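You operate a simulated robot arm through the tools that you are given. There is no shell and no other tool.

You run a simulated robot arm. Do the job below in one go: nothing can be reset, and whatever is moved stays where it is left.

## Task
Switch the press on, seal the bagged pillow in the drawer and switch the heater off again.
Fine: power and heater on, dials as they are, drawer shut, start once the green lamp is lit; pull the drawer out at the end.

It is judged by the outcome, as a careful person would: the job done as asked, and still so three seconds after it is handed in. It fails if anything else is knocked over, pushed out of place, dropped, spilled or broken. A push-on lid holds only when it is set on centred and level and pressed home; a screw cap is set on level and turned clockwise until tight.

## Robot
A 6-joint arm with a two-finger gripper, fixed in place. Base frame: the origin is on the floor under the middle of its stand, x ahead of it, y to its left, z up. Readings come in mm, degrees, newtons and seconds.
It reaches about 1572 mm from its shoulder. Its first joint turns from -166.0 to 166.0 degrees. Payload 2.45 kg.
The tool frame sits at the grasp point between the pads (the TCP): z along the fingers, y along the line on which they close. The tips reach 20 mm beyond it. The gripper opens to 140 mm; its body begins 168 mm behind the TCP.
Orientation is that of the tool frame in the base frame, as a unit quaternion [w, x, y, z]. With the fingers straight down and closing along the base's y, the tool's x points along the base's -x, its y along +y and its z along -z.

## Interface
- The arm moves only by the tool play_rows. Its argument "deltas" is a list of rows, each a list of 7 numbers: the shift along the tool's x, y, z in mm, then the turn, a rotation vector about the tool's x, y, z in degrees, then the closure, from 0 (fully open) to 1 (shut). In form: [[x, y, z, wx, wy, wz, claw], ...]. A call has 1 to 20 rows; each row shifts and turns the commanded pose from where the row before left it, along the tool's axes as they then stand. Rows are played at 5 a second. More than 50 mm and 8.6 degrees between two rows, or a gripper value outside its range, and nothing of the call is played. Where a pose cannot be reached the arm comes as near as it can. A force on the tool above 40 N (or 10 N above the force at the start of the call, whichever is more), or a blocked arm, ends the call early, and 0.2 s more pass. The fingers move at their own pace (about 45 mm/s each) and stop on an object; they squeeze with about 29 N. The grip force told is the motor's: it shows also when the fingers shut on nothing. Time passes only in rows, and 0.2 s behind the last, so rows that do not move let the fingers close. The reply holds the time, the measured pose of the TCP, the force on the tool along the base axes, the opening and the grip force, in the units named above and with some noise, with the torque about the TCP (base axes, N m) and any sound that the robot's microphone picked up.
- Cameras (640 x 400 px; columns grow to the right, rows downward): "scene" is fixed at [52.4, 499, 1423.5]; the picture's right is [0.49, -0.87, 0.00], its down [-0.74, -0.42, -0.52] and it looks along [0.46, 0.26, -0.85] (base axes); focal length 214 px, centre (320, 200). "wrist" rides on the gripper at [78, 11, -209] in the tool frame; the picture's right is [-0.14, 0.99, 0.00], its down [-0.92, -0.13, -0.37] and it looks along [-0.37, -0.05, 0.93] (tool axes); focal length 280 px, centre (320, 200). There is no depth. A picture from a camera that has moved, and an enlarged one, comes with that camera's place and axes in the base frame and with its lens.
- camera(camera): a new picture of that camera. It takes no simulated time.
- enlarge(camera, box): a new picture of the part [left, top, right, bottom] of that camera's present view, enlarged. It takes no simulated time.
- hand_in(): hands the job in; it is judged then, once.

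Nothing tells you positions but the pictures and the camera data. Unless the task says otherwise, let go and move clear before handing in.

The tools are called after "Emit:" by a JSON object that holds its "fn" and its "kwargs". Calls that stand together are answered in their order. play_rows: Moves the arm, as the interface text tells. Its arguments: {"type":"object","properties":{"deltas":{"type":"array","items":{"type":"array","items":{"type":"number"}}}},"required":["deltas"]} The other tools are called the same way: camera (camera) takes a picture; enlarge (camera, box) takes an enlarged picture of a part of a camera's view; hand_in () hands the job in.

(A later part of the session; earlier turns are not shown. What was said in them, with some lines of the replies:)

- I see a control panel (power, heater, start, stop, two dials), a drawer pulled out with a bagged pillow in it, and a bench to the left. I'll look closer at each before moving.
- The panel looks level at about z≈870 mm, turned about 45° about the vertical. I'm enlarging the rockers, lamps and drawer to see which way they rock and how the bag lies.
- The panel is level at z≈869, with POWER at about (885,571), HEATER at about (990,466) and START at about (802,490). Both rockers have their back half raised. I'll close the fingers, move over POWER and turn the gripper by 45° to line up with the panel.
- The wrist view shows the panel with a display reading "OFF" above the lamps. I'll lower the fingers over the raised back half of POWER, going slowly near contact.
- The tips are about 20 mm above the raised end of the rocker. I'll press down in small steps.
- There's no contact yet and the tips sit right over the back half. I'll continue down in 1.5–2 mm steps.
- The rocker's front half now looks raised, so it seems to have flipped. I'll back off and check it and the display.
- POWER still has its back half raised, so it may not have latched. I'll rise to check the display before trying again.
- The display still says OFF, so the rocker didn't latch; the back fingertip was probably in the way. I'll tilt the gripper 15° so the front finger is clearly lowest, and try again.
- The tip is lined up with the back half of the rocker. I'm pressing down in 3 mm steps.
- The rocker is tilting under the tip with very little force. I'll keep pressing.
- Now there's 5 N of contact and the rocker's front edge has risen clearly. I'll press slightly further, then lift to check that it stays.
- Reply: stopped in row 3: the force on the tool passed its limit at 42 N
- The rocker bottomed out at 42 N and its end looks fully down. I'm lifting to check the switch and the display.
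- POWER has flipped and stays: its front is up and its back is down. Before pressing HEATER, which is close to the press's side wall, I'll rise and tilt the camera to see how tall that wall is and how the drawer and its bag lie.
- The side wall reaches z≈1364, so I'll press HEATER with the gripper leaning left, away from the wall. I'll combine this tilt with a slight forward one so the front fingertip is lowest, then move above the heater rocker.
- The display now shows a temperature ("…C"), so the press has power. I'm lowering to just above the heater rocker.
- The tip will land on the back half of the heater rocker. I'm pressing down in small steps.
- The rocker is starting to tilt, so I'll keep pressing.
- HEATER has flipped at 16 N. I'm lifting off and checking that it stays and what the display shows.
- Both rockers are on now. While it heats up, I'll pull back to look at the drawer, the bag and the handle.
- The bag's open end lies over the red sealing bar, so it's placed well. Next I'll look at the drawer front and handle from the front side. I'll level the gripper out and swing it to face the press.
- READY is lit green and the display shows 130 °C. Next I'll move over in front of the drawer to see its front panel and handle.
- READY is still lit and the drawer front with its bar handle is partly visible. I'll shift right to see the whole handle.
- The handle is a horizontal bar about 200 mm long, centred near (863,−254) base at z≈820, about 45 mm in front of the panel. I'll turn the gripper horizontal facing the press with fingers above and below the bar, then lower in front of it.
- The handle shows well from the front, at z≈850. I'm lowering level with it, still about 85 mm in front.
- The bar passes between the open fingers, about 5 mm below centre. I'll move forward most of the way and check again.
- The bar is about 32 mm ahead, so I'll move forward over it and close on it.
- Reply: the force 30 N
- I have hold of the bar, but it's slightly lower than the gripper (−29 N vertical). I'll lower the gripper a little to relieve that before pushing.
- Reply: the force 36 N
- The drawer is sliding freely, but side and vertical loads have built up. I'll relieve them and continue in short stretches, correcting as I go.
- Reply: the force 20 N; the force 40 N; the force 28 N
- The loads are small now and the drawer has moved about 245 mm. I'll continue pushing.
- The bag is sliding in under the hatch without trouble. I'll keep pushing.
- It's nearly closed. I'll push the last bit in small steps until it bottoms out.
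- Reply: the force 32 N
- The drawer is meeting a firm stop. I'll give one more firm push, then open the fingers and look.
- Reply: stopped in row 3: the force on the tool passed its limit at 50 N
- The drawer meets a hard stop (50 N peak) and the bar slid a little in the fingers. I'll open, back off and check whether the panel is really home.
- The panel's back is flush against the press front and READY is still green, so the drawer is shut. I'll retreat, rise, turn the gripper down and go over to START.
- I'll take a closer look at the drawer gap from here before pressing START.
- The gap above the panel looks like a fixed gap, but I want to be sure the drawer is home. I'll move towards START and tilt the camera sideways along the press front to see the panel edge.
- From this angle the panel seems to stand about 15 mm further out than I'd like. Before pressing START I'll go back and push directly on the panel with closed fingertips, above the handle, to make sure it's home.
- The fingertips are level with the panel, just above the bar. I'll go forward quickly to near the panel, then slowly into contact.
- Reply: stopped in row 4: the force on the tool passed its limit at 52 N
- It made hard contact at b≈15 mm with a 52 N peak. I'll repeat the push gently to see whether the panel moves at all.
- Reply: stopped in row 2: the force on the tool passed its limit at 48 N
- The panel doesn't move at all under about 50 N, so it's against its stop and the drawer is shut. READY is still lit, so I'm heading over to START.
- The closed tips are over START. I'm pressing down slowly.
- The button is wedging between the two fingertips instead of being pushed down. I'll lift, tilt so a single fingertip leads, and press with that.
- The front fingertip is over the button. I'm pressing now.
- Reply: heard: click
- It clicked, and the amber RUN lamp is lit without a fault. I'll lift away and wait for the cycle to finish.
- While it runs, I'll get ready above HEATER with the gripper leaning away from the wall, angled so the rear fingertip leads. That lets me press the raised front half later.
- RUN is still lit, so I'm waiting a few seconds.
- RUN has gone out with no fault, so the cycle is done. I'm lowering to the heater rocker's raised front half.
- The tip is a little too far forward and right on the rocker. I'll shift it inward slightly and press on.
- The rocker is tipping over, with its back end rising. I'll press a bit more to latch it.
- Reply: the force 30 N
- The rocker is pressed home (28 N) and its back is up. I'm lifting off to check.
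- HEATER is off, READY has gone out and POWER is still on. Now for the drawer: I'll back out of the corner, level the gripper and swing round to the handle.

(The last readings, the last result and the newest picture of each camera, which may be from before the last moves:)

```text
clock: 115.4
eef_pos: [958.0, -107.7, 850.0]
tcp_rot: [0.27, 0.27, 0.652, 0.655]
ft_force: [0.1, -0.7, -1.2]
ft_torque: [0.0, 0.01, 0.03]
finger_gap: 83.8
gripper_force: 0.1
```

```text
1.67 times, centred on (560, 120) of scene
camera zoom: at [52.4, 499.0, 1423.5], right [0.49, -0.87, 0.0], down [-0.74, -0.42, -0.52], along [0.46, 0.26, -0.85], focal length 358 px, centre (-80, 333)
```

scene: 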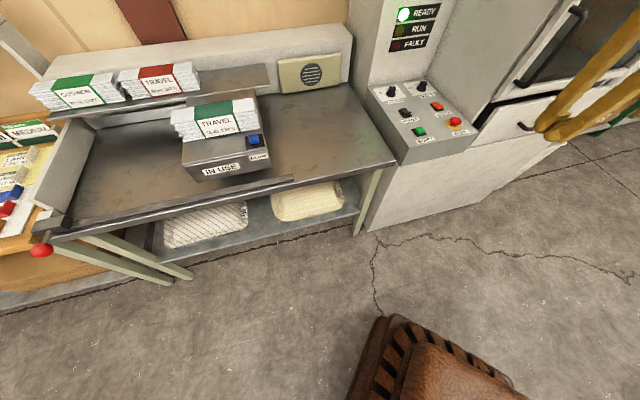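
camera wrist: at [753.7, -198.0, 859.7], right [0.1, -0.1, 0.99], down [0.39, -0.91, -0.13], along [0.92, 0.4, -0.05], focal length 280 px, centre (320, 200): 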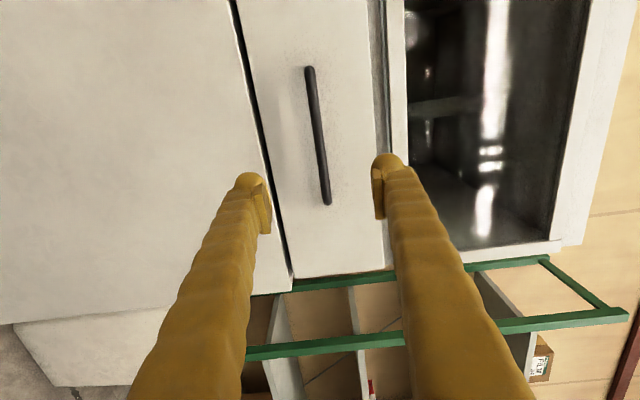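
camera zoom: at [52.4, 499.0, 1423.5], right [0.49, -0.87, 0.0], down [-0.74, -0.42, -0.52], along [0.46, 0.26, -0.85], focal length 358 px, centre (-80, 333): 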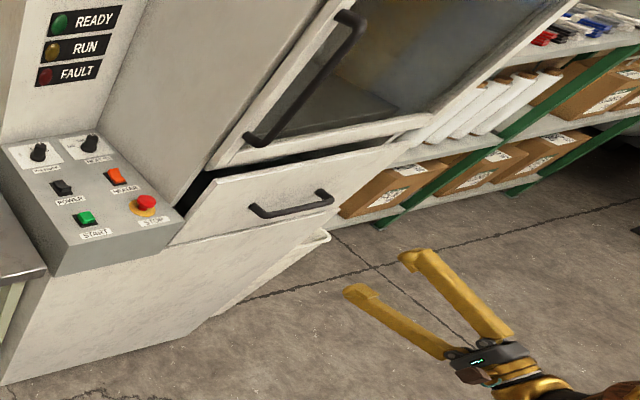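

The bar sits between the open fingers, so I'm moving forward to it.

Emit:
{"fn": "play_rows", "kwargs": {"deltas": [[0, -0.3, 40, 0, 0, 0, 0.4], [0, 0, 40, 0, 0, 0, 0.4], [0, 0, 40, 0, 0, 0, 0.4], [0, 0, 40, 0, 0, 0, 0.4], [0, 0, 30, 0, 0, 0, 0.4], [0, 0, 0, 0, 0, 0, 0.4]]}}

Emit:
{"fn": "camera", "kwargs": {"camera": "wrist"}}

```text
clock: 116.8
eef_pos: [1089.9, 27.1, 849.0]
tcp_rot: [0.269, 0.27, 0.653, 0.655]
ft_force: [0.6, 0.2, -0.7]
ft_torque: [0.05, 0.02, 0.01]
finger_gap: 83.9
gripper_force: 0.1
```

```text
taken
camera wrist: at [886.9, -64.6, 859.2], right [0.1, -0.1, 0.99], down [0.39, -0.91, -0.13], along [0.92, 0.4, -0.05], focal length 280 px, centre (320, 200)
```

wrist: 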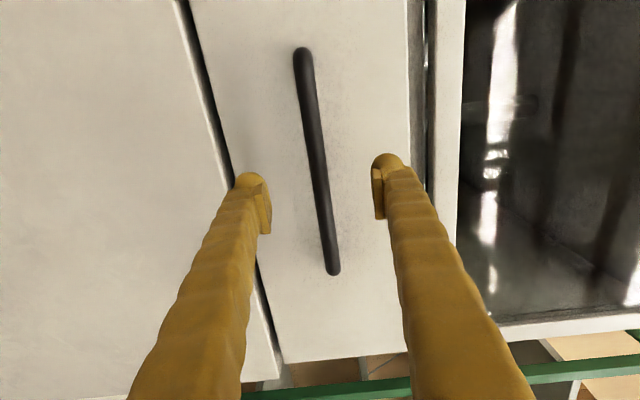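

Emit:
{"fn": "play_rows", "kwargs": {"deltas": [[0, 0, 15, 0, 0, 0, 0.4], [0, 0, 15, 0, 0, 0, 0.4], [0, 0, 5, 0, 0, 0, 0.4], [0, 0, 0, 0, 0, 0, 0.4], [0, 0, 0, 0, 0, 0, 1], [0, 0, 0, 0, 0, 0, 1], [0, 0, 0, 0, 0, 0, 1], [0, 0, 0, 0, 0, 0, 1], [0, 0, 0, 0, 0, 0, 1]]}}

Emit:
{"fn": "camera", "kwargs": {"camera": "wrist"}}

```text
clock: 118.8
eef_pos: [1117.5, 52.3, 850.0]
tcp_rot: [0.27, 0.27, 0.652, 0.655]
ft_force: [-0.1, 1.0, 5.2]
ft_torque: [-0.14, -0.05, 0.02]
finger_gap: 11.0
gripper_force: 26.1
```

```text
taken
camera wrist: at [911.9, -38.5, 859.7], right [0.1, -0.1, 0.99], down [0.39, -0.91, -0.13], along [0.92, 0.4, -0.05], focal length 280 px, centre (320, 200)
```

wrist: 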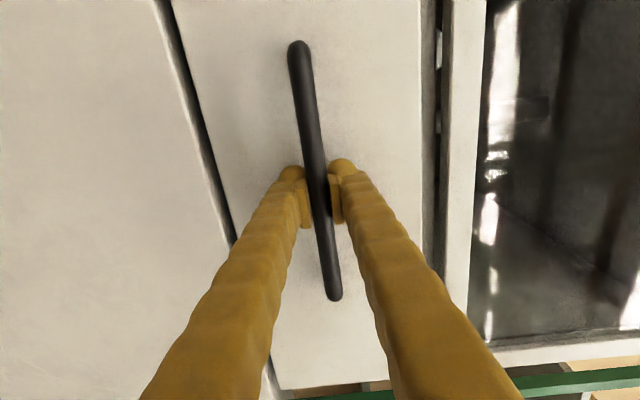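

I have the bar, with low loads. I'll pull the drawer out steadily.

Emit:
{"fn": "play_rows", "kwargs": {"deltas": [[0, 0, -3, 0, 0, 0, 1], [0, 0, -5, 0, 0, 0, 1], [0, 0, -8, 0, 0, 0, 1], [0, 0, -10, 0, 0, 0, 1], [0, 0, -12, 0, 0, 0, 1], [0, 0, -12, 0, 0, 0, 1]]}}

Emit:
{"fn": "enlarge", "kwargs": {"camera": "scene", "box": [480, 0, 640, 240]}}

```text
clock: 120.2
eef_pos: [1081.2, 16.6, 850.1]
tcp_rot: [0.271, 0.271, 0.652, 0.655]
ft_force: [13.6, -15.2, 14.0]
ft_torque: [-0.19, -0.04, 0.16]
finger_gap: 11.1
gripper_force: 38.2
```

```text
1.67 times, centred on (560, 120) of scene
camera zoom: at [52.4, 499.0, 1423.5], right [0.49, -0.87, 0.0], down [-0.74, -0.42, -0.52], along [0.46, 0.26, -0.85], focal length 358 px, centre (-80, 333)
```

zoom: 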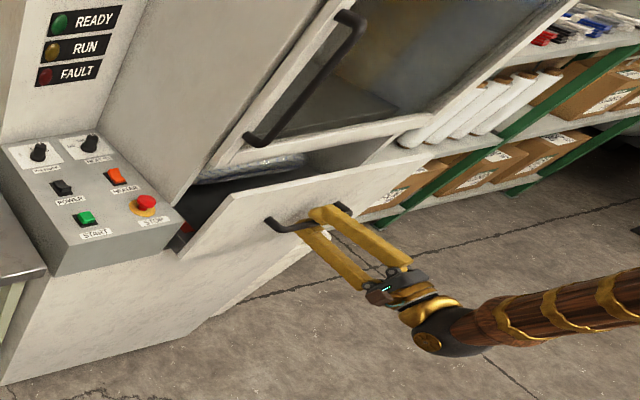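

The drawer is coming out. I'll relieve the loads slightly and continue.

Emit:
{"fn": "play_rows", "kwargs": {"deltas": [[-0.9, 0.6, -6, 0, 0, 0, 1], [0, 0, -12, 0, 0, 0, 1], [0, 0, -14, 0, 0, 0, 1], [0, 0, -15, 0, 0, 0, 1], [0, 0, -15, 0, 0, 0, 1]]}}

```text
clock: 121.4
eef_pos: [1037.6, -26.9, 851.0]
tcp_rot: [0.269, 0.27, 0.652, 0.655]
ft_force: [-14.9, 11.7, 9.2]
ft_torque: [-0.23, -0.15, -0.04]
finger_gap: 10.8
gripper_force: 38.3
```

Emit:
{"fn": "play_rows", "kwargs": {"deltas": [[0.7, 0.4, -6, 0, 0, 0, 1], [0, 0, -12, 0, 0, 0, 1], [0, 0, -15, 0, 0, 0, 1], [0, 0, -15, 0, 0, 0, 1], [0, 0, -15, 0, 0, 0, 1]]}}

```text
clock: 122.6
eef_pos: [992.5, -72.0, 850.3]
tcp_rot: [0.269, 0.27, 0.653, 0.654]
ft_force: [-22.8, 18.9, 15.0]
ft_torque: [-0.21, -0.07, -0.32]
finger_gap: 11.2
gripper_force: 38.3
```

Emit:
{"fn": "play_rows", "kwargs": {"deltas": [[1.3, 0.7, -4, 0, 0, 0, 1], [0, 0, -12, 0, 0, 0, 1], [0, 0, -15, 0, 0, 0, 1], [0, 0, -15, 0, 0, 0, 1], [0, 0, -15, 0, 0, 0, 1]]}}

Emit:
{"fn": "enlarge", "kwargs": {"camera": "scene", "box": [480, 0, 640, 240]}}

```text
clock: 123.8
eef_pos: [950.2, -113.2, 849.8]
tcp_rot: [0.27, 0.271, 0.652, 0.654]
ft_force: [21.4, -25.4, -13.1]
ft_torque: [-0.05, -0.15, 0.08]
finger_gap: 11.0
gripper_force: 38.2
```

```text
1.67 times, centred on (560, 120) of scene
camera zoom: at [52.4, 499.0, 1423.5], right [0.49, -0.87, 0.0], down [-0.74, -0.42, -0.52], along [0.46, 0.26, -0.85], focal length 358 px, centre (-80, 333)
```

zoom: 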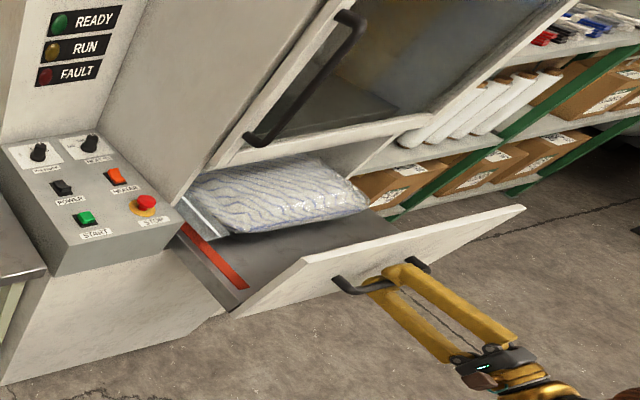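

Emit:
{"fn": "play_rows", "kwargs": {"deltas": [[-1.0, -0.5, -3, 0, 0, 0, 1], [0, 0, -10, 0, 0, 0, 1], [0, 0, -14, 0, 0, 0, 1], [0, 0, -14, 0, 0, 0, 1], [0, 0, -14, 0, 0, 0, 1]]}}

```text
clock: 125.0
eef_pos: [910.8, -152.5, 848.9]
tcp_rot: [0.269, 0.27, 0.652, 0.656]
ft_force: [-15.2, 11.7, 21.6]
ft_torque: [-0.28, -0.12, -0.02]
finger_gap: 11.0
gripper_force: 38.3
```

Emit:
{"fn": "play_rows", "kwargs": {"deltas": [[0.6, 0.8, -3, 0, 0, 0, 1], [0, 0, -10, 0, 0, 0, 1], [0, 0, -14, 0, 0, 0, 1], [0, 0, -14, 0, 0, 0, 1], [0, 0, -14, 0, 0, 0, 1]]}}

```text
clock: 126.2
eef_pos: [870.9, -191.4, 849.1]
tcp_rot: [0.27, 0.271, 0.653, 0.654]
ft_force: [-6.8, 3.9, -4.5]
ft_torque: [-0.19, -0.22, 0.08]
finger_gap: 11.0
gripper_force: 37.9
```

Emit:
{"fn": "play_rows", "kwargs": {"deltas": [[0.2, 0, -6, 0, 0, 0, 1], [0, 0, -12, 0, 0, 0, 1], [0, 0, -14, 0, 0, 0, 1], [0, 0, -14, 0, 0, 0, 1], [0, 0, -12, 0, 0, 0, 1]]}}

Emit:
{"fn": "enlarge", "kwargs": {"camera": "scene", "box": [480, 0, 640, 240]}}

```text
clock: 127.4
eef_pos: [831.4, -233.4, 850.5]
tcp_rot: [0.27, 0.271, 0.652, 0.654]
ft_force: [-1.0, -3.0, -17.9]
ft_torque: [-0.14, -0.3, -0.02]
finger_gap: 10.9
gripper_force: 37.5
```

```text
1.67 times, centred on (560, 120) of scene
camera zoom: at [52.4, 499.0, 1423.5], right [0.49, -0.87, 0.0], down [-0.74, -0.42, -0.52], along [0.46, 0.26, -0.85], focal length 358 px, centre (-80, 333)
```

zoom: 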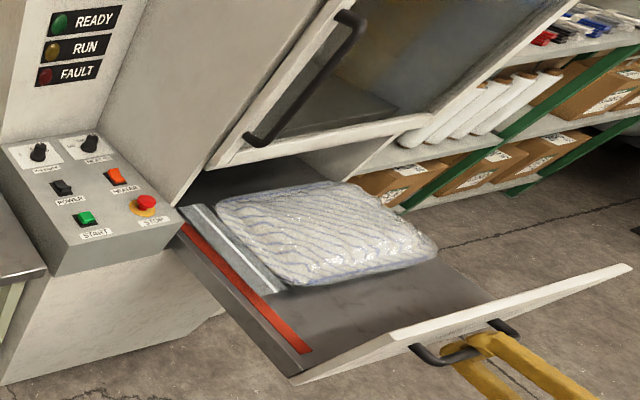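

The bag is out, sealed and flatter. I'll pull the last 30 mm to where the drawer stood originally.

Emit:
{"fn": "play_rows", "kwargs": {"deltas": [[0, -0.7, -4, 0, 0, 0, 1], [0, 0, -8, 0, 0, 0, 1], [0, 0, -8, 0, 0, 0, 1], [0, 0, -6, 0, 0, 0, 1], [0, 0, -4, 0, 0, 0, 1], [0, 0, 0, 0, 0, 0, 1]]}}

Emit:
{"fn": "enlarge", "kwargs": {"camera": "scene", "box": [480, 0, 640, 240]}}

```text
clock: 128.8
eef_pos: [808.9, -252.8, 850.4]
tcp_rot: [0.27, 0.271, 0.652, 0.655]
ft_force: [-6.0, 9.2, 9.7]
ft_torque: [-0.17, -0.11, -0.05]
finger_gap: 10.6
gripper_force: 37.9
```

```text
1.67 times, centred on (560, 120) of scene
camera zoom: at [52.4, 499.0, 1423.5], right [0.49, -0.87, 0.0], down [-0.74, -0.42, -0.52], along [0.46, 0.26, -0.85], focal length 358 px, centre (-80, 333)
```

zoom: 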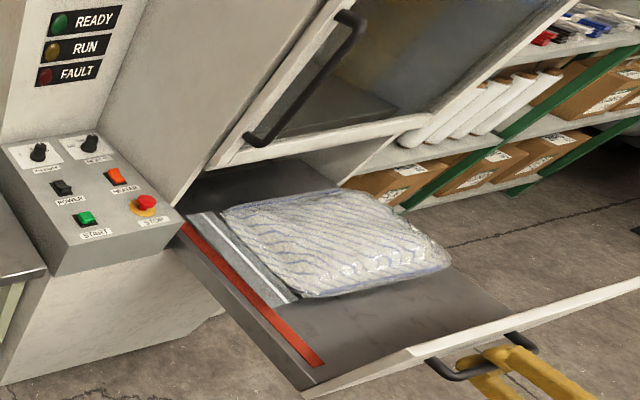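

The drawer is back at its original open position with the sealed bag in it. I'll open the fingers and back away.

Emit:
{"fn": "play_rows", "kwargs": {"deltas": [[0, 0, 0, 0, 0, 0, 0.4], [0, 0, 0, 0, 0, 0, 0.4], [0, 0, 0, 0, 0, 0, 0.4], [0, 0, 0, 0, 0, 0, 0.4], [0, 0, 0, 0, 0, 0, 0.4], [0, 0, -15, 0, 0, 0, 0.4], [0, 0, -25, 0, 0, 0, 0.4], [0, 0, -30, 0, 0, 0, 0.4], [0, 10, -30, 0, 0, 0, 0.4], [0, 40, 0, 0, 0, 0, 0.4], [0, 45, 0, 0, 0, 0, 0.4], [0, 45, 0, 0, 0, 0, 0.4], [0, 45, 0, 0, 0, 0, 0.4], [0, 45, 0, 0, 0, 0, 0.4], [0, 45, 0, 0, 0, 0, 0.4], [0, 0, 0, 0, 0, 0, 0.4]]}}

Emit:
{"fn": "camera", "kwargs": {"camera": "wrist"}}

Emit:
{"fn": "enlarge", "kwargs": {"camera": "scene", "box": [480, 0, 640, 240]}}

Emit:
{"fn": "camera", "kwargs": {"camera": "scene"}}

```text
clock: 132.2
eef_pos: [740.0, -326.7, 1123.3]
tcp_rot: [0.27, 0.269, 0.652, 0.655]
ft_force: [0.0, -0.2, -0.2]
ft_torque: [-0.02, -0.04, -0.01]
finger_gap: 84.0
gripper_force: 0.1
```

```text
taken
camera wrist: at [534.9, -419.2, 1133.6], right [0.1, -0.1, 0.99], down [0.39, -0.91, -0.13], along [0.92, 0.4, -0.05], focal length 280 px, centre (320, 200)
```

wrist: 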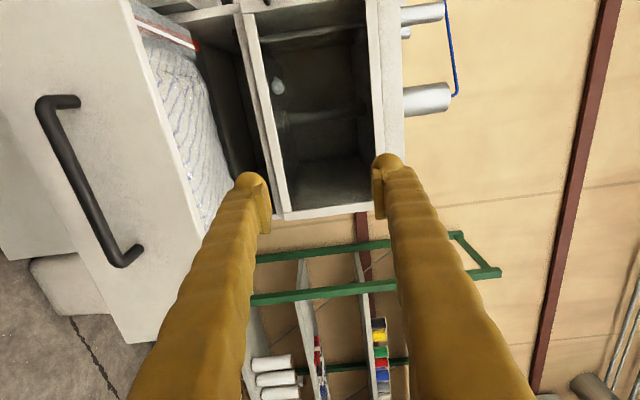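

```text
1.67 times, centred on (560, 120) of scene
camera zoom: at [52.4, 499.0, 1423.5], right [0.49, -0.87, 0.0], down [-0.74, -0.42, -0.52], along [0.46, 0.26, -0.85], focal length 358 px, centre (-80, 333)
```

zoom: 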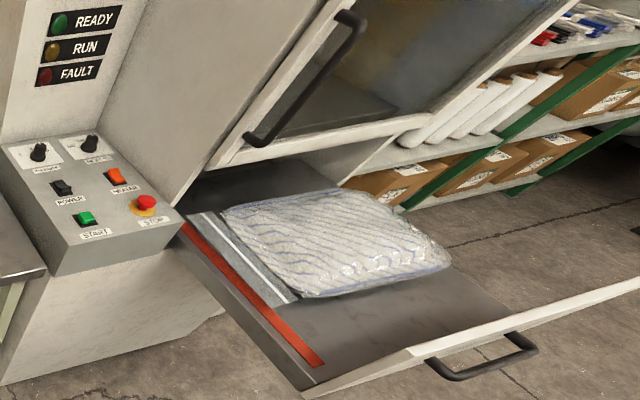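

```text
taken
```

scene: 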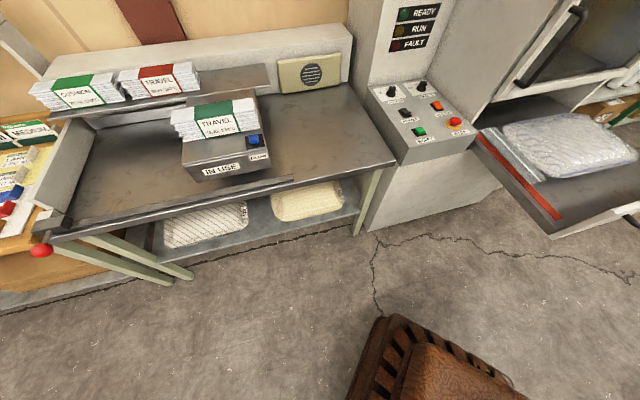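

Everything looks in place. I'll take a closer look at the seal and the panel before handing in.

Emit:
{"fn": "enlarge", "kwargs": {"camera": "scene", "box": [470, 110, 570, 200]}}

Emit:
{"fn": "enlarge", "kwargs": {"camera": "scene", "box": [360, 60, 490, 170]}}

Emit:
{"fn": "enlarge", "kwargs": {"camera": "wrist", "box": [100, 0, 280, 200]}}

```text
4.44 times, centred on (520, 155) of scene
camera zoom: at [52.4, 499.0, 1423.5], right [0.49, -0.87, 0.0], down [-0.74, -0.42, -0.52], along [0.46, 0.26, -0.85], focal length 953 px, centre (-569, 400)
```

zoom: 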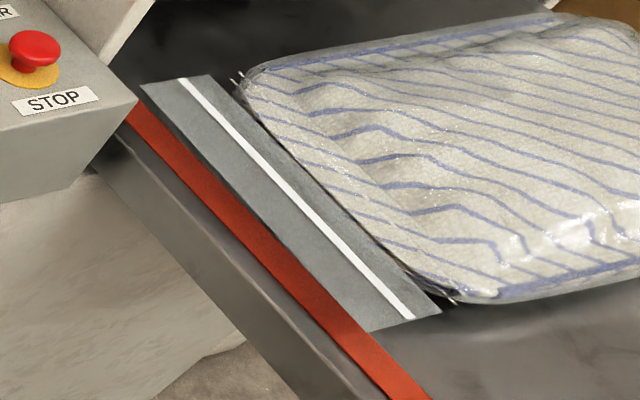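

```text
3.64 times, centred on (425, 115) of scene
camera zoom: at [52.4, 499.0, 1423.5], right [0.49, -0.87, 0.0], down [-0.74, -0.42, -0.52], along [0.46, 0.26, -0.85], focal length 780 px, centre (-62, 509)
```

zoom: 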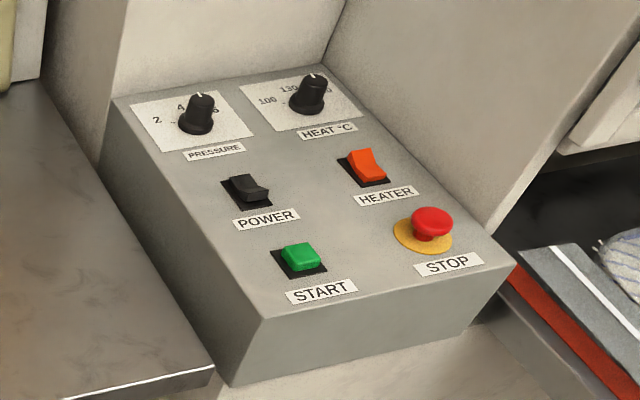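

```text
2.00 times, centred on (190, 100) of wrist
camera zoom: at [534.9, -419.2, 1133.6], right [0.1, -0.1, 0.99], down [0.39, -0.91, -0.13], along [0.92, 0.4, -0.05], focal length 561 px, centre (580, 400)
```

zoom: 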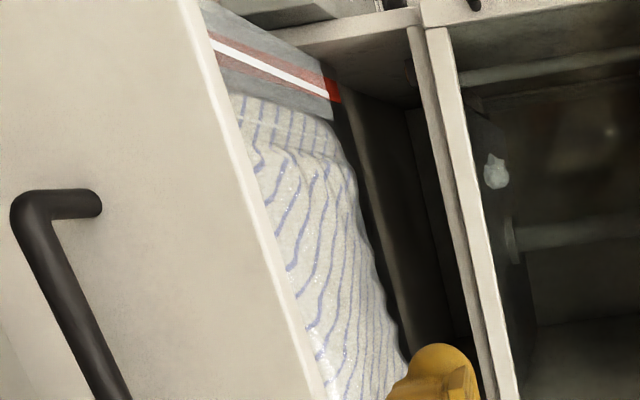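

A clean white seam runs right across the bag mouth, the drawer is out, HEATER is off and no fault shows. The gripper is clear of everything, so I'm handing in.

Emit:
{"fn": "hand_in", "kwargs": {}}

```text
The job is handed in.
```

The bagged pillow is sealed: a continuous white seam runs right across the bag mouth. I've handed the job in.

- **Power and heater:** I switched both on. READY lit with the display at 130 °C, and I left the dials as they were.
- **Cycle:** With the drawer shut against its stop and READY lit, I pressed START. RUN came on, then went out about ten seconds later, with no fault showing.
- **Afterwards:** I switched the heater off and READY went out. I left the power on, since you only asked for the heater to be switched off again.
- **Drawer:** I pulled it back out to where it started, with the sealed bag lying in it. The gripper has let go and is clear.

Nothing else was knocked or moved.
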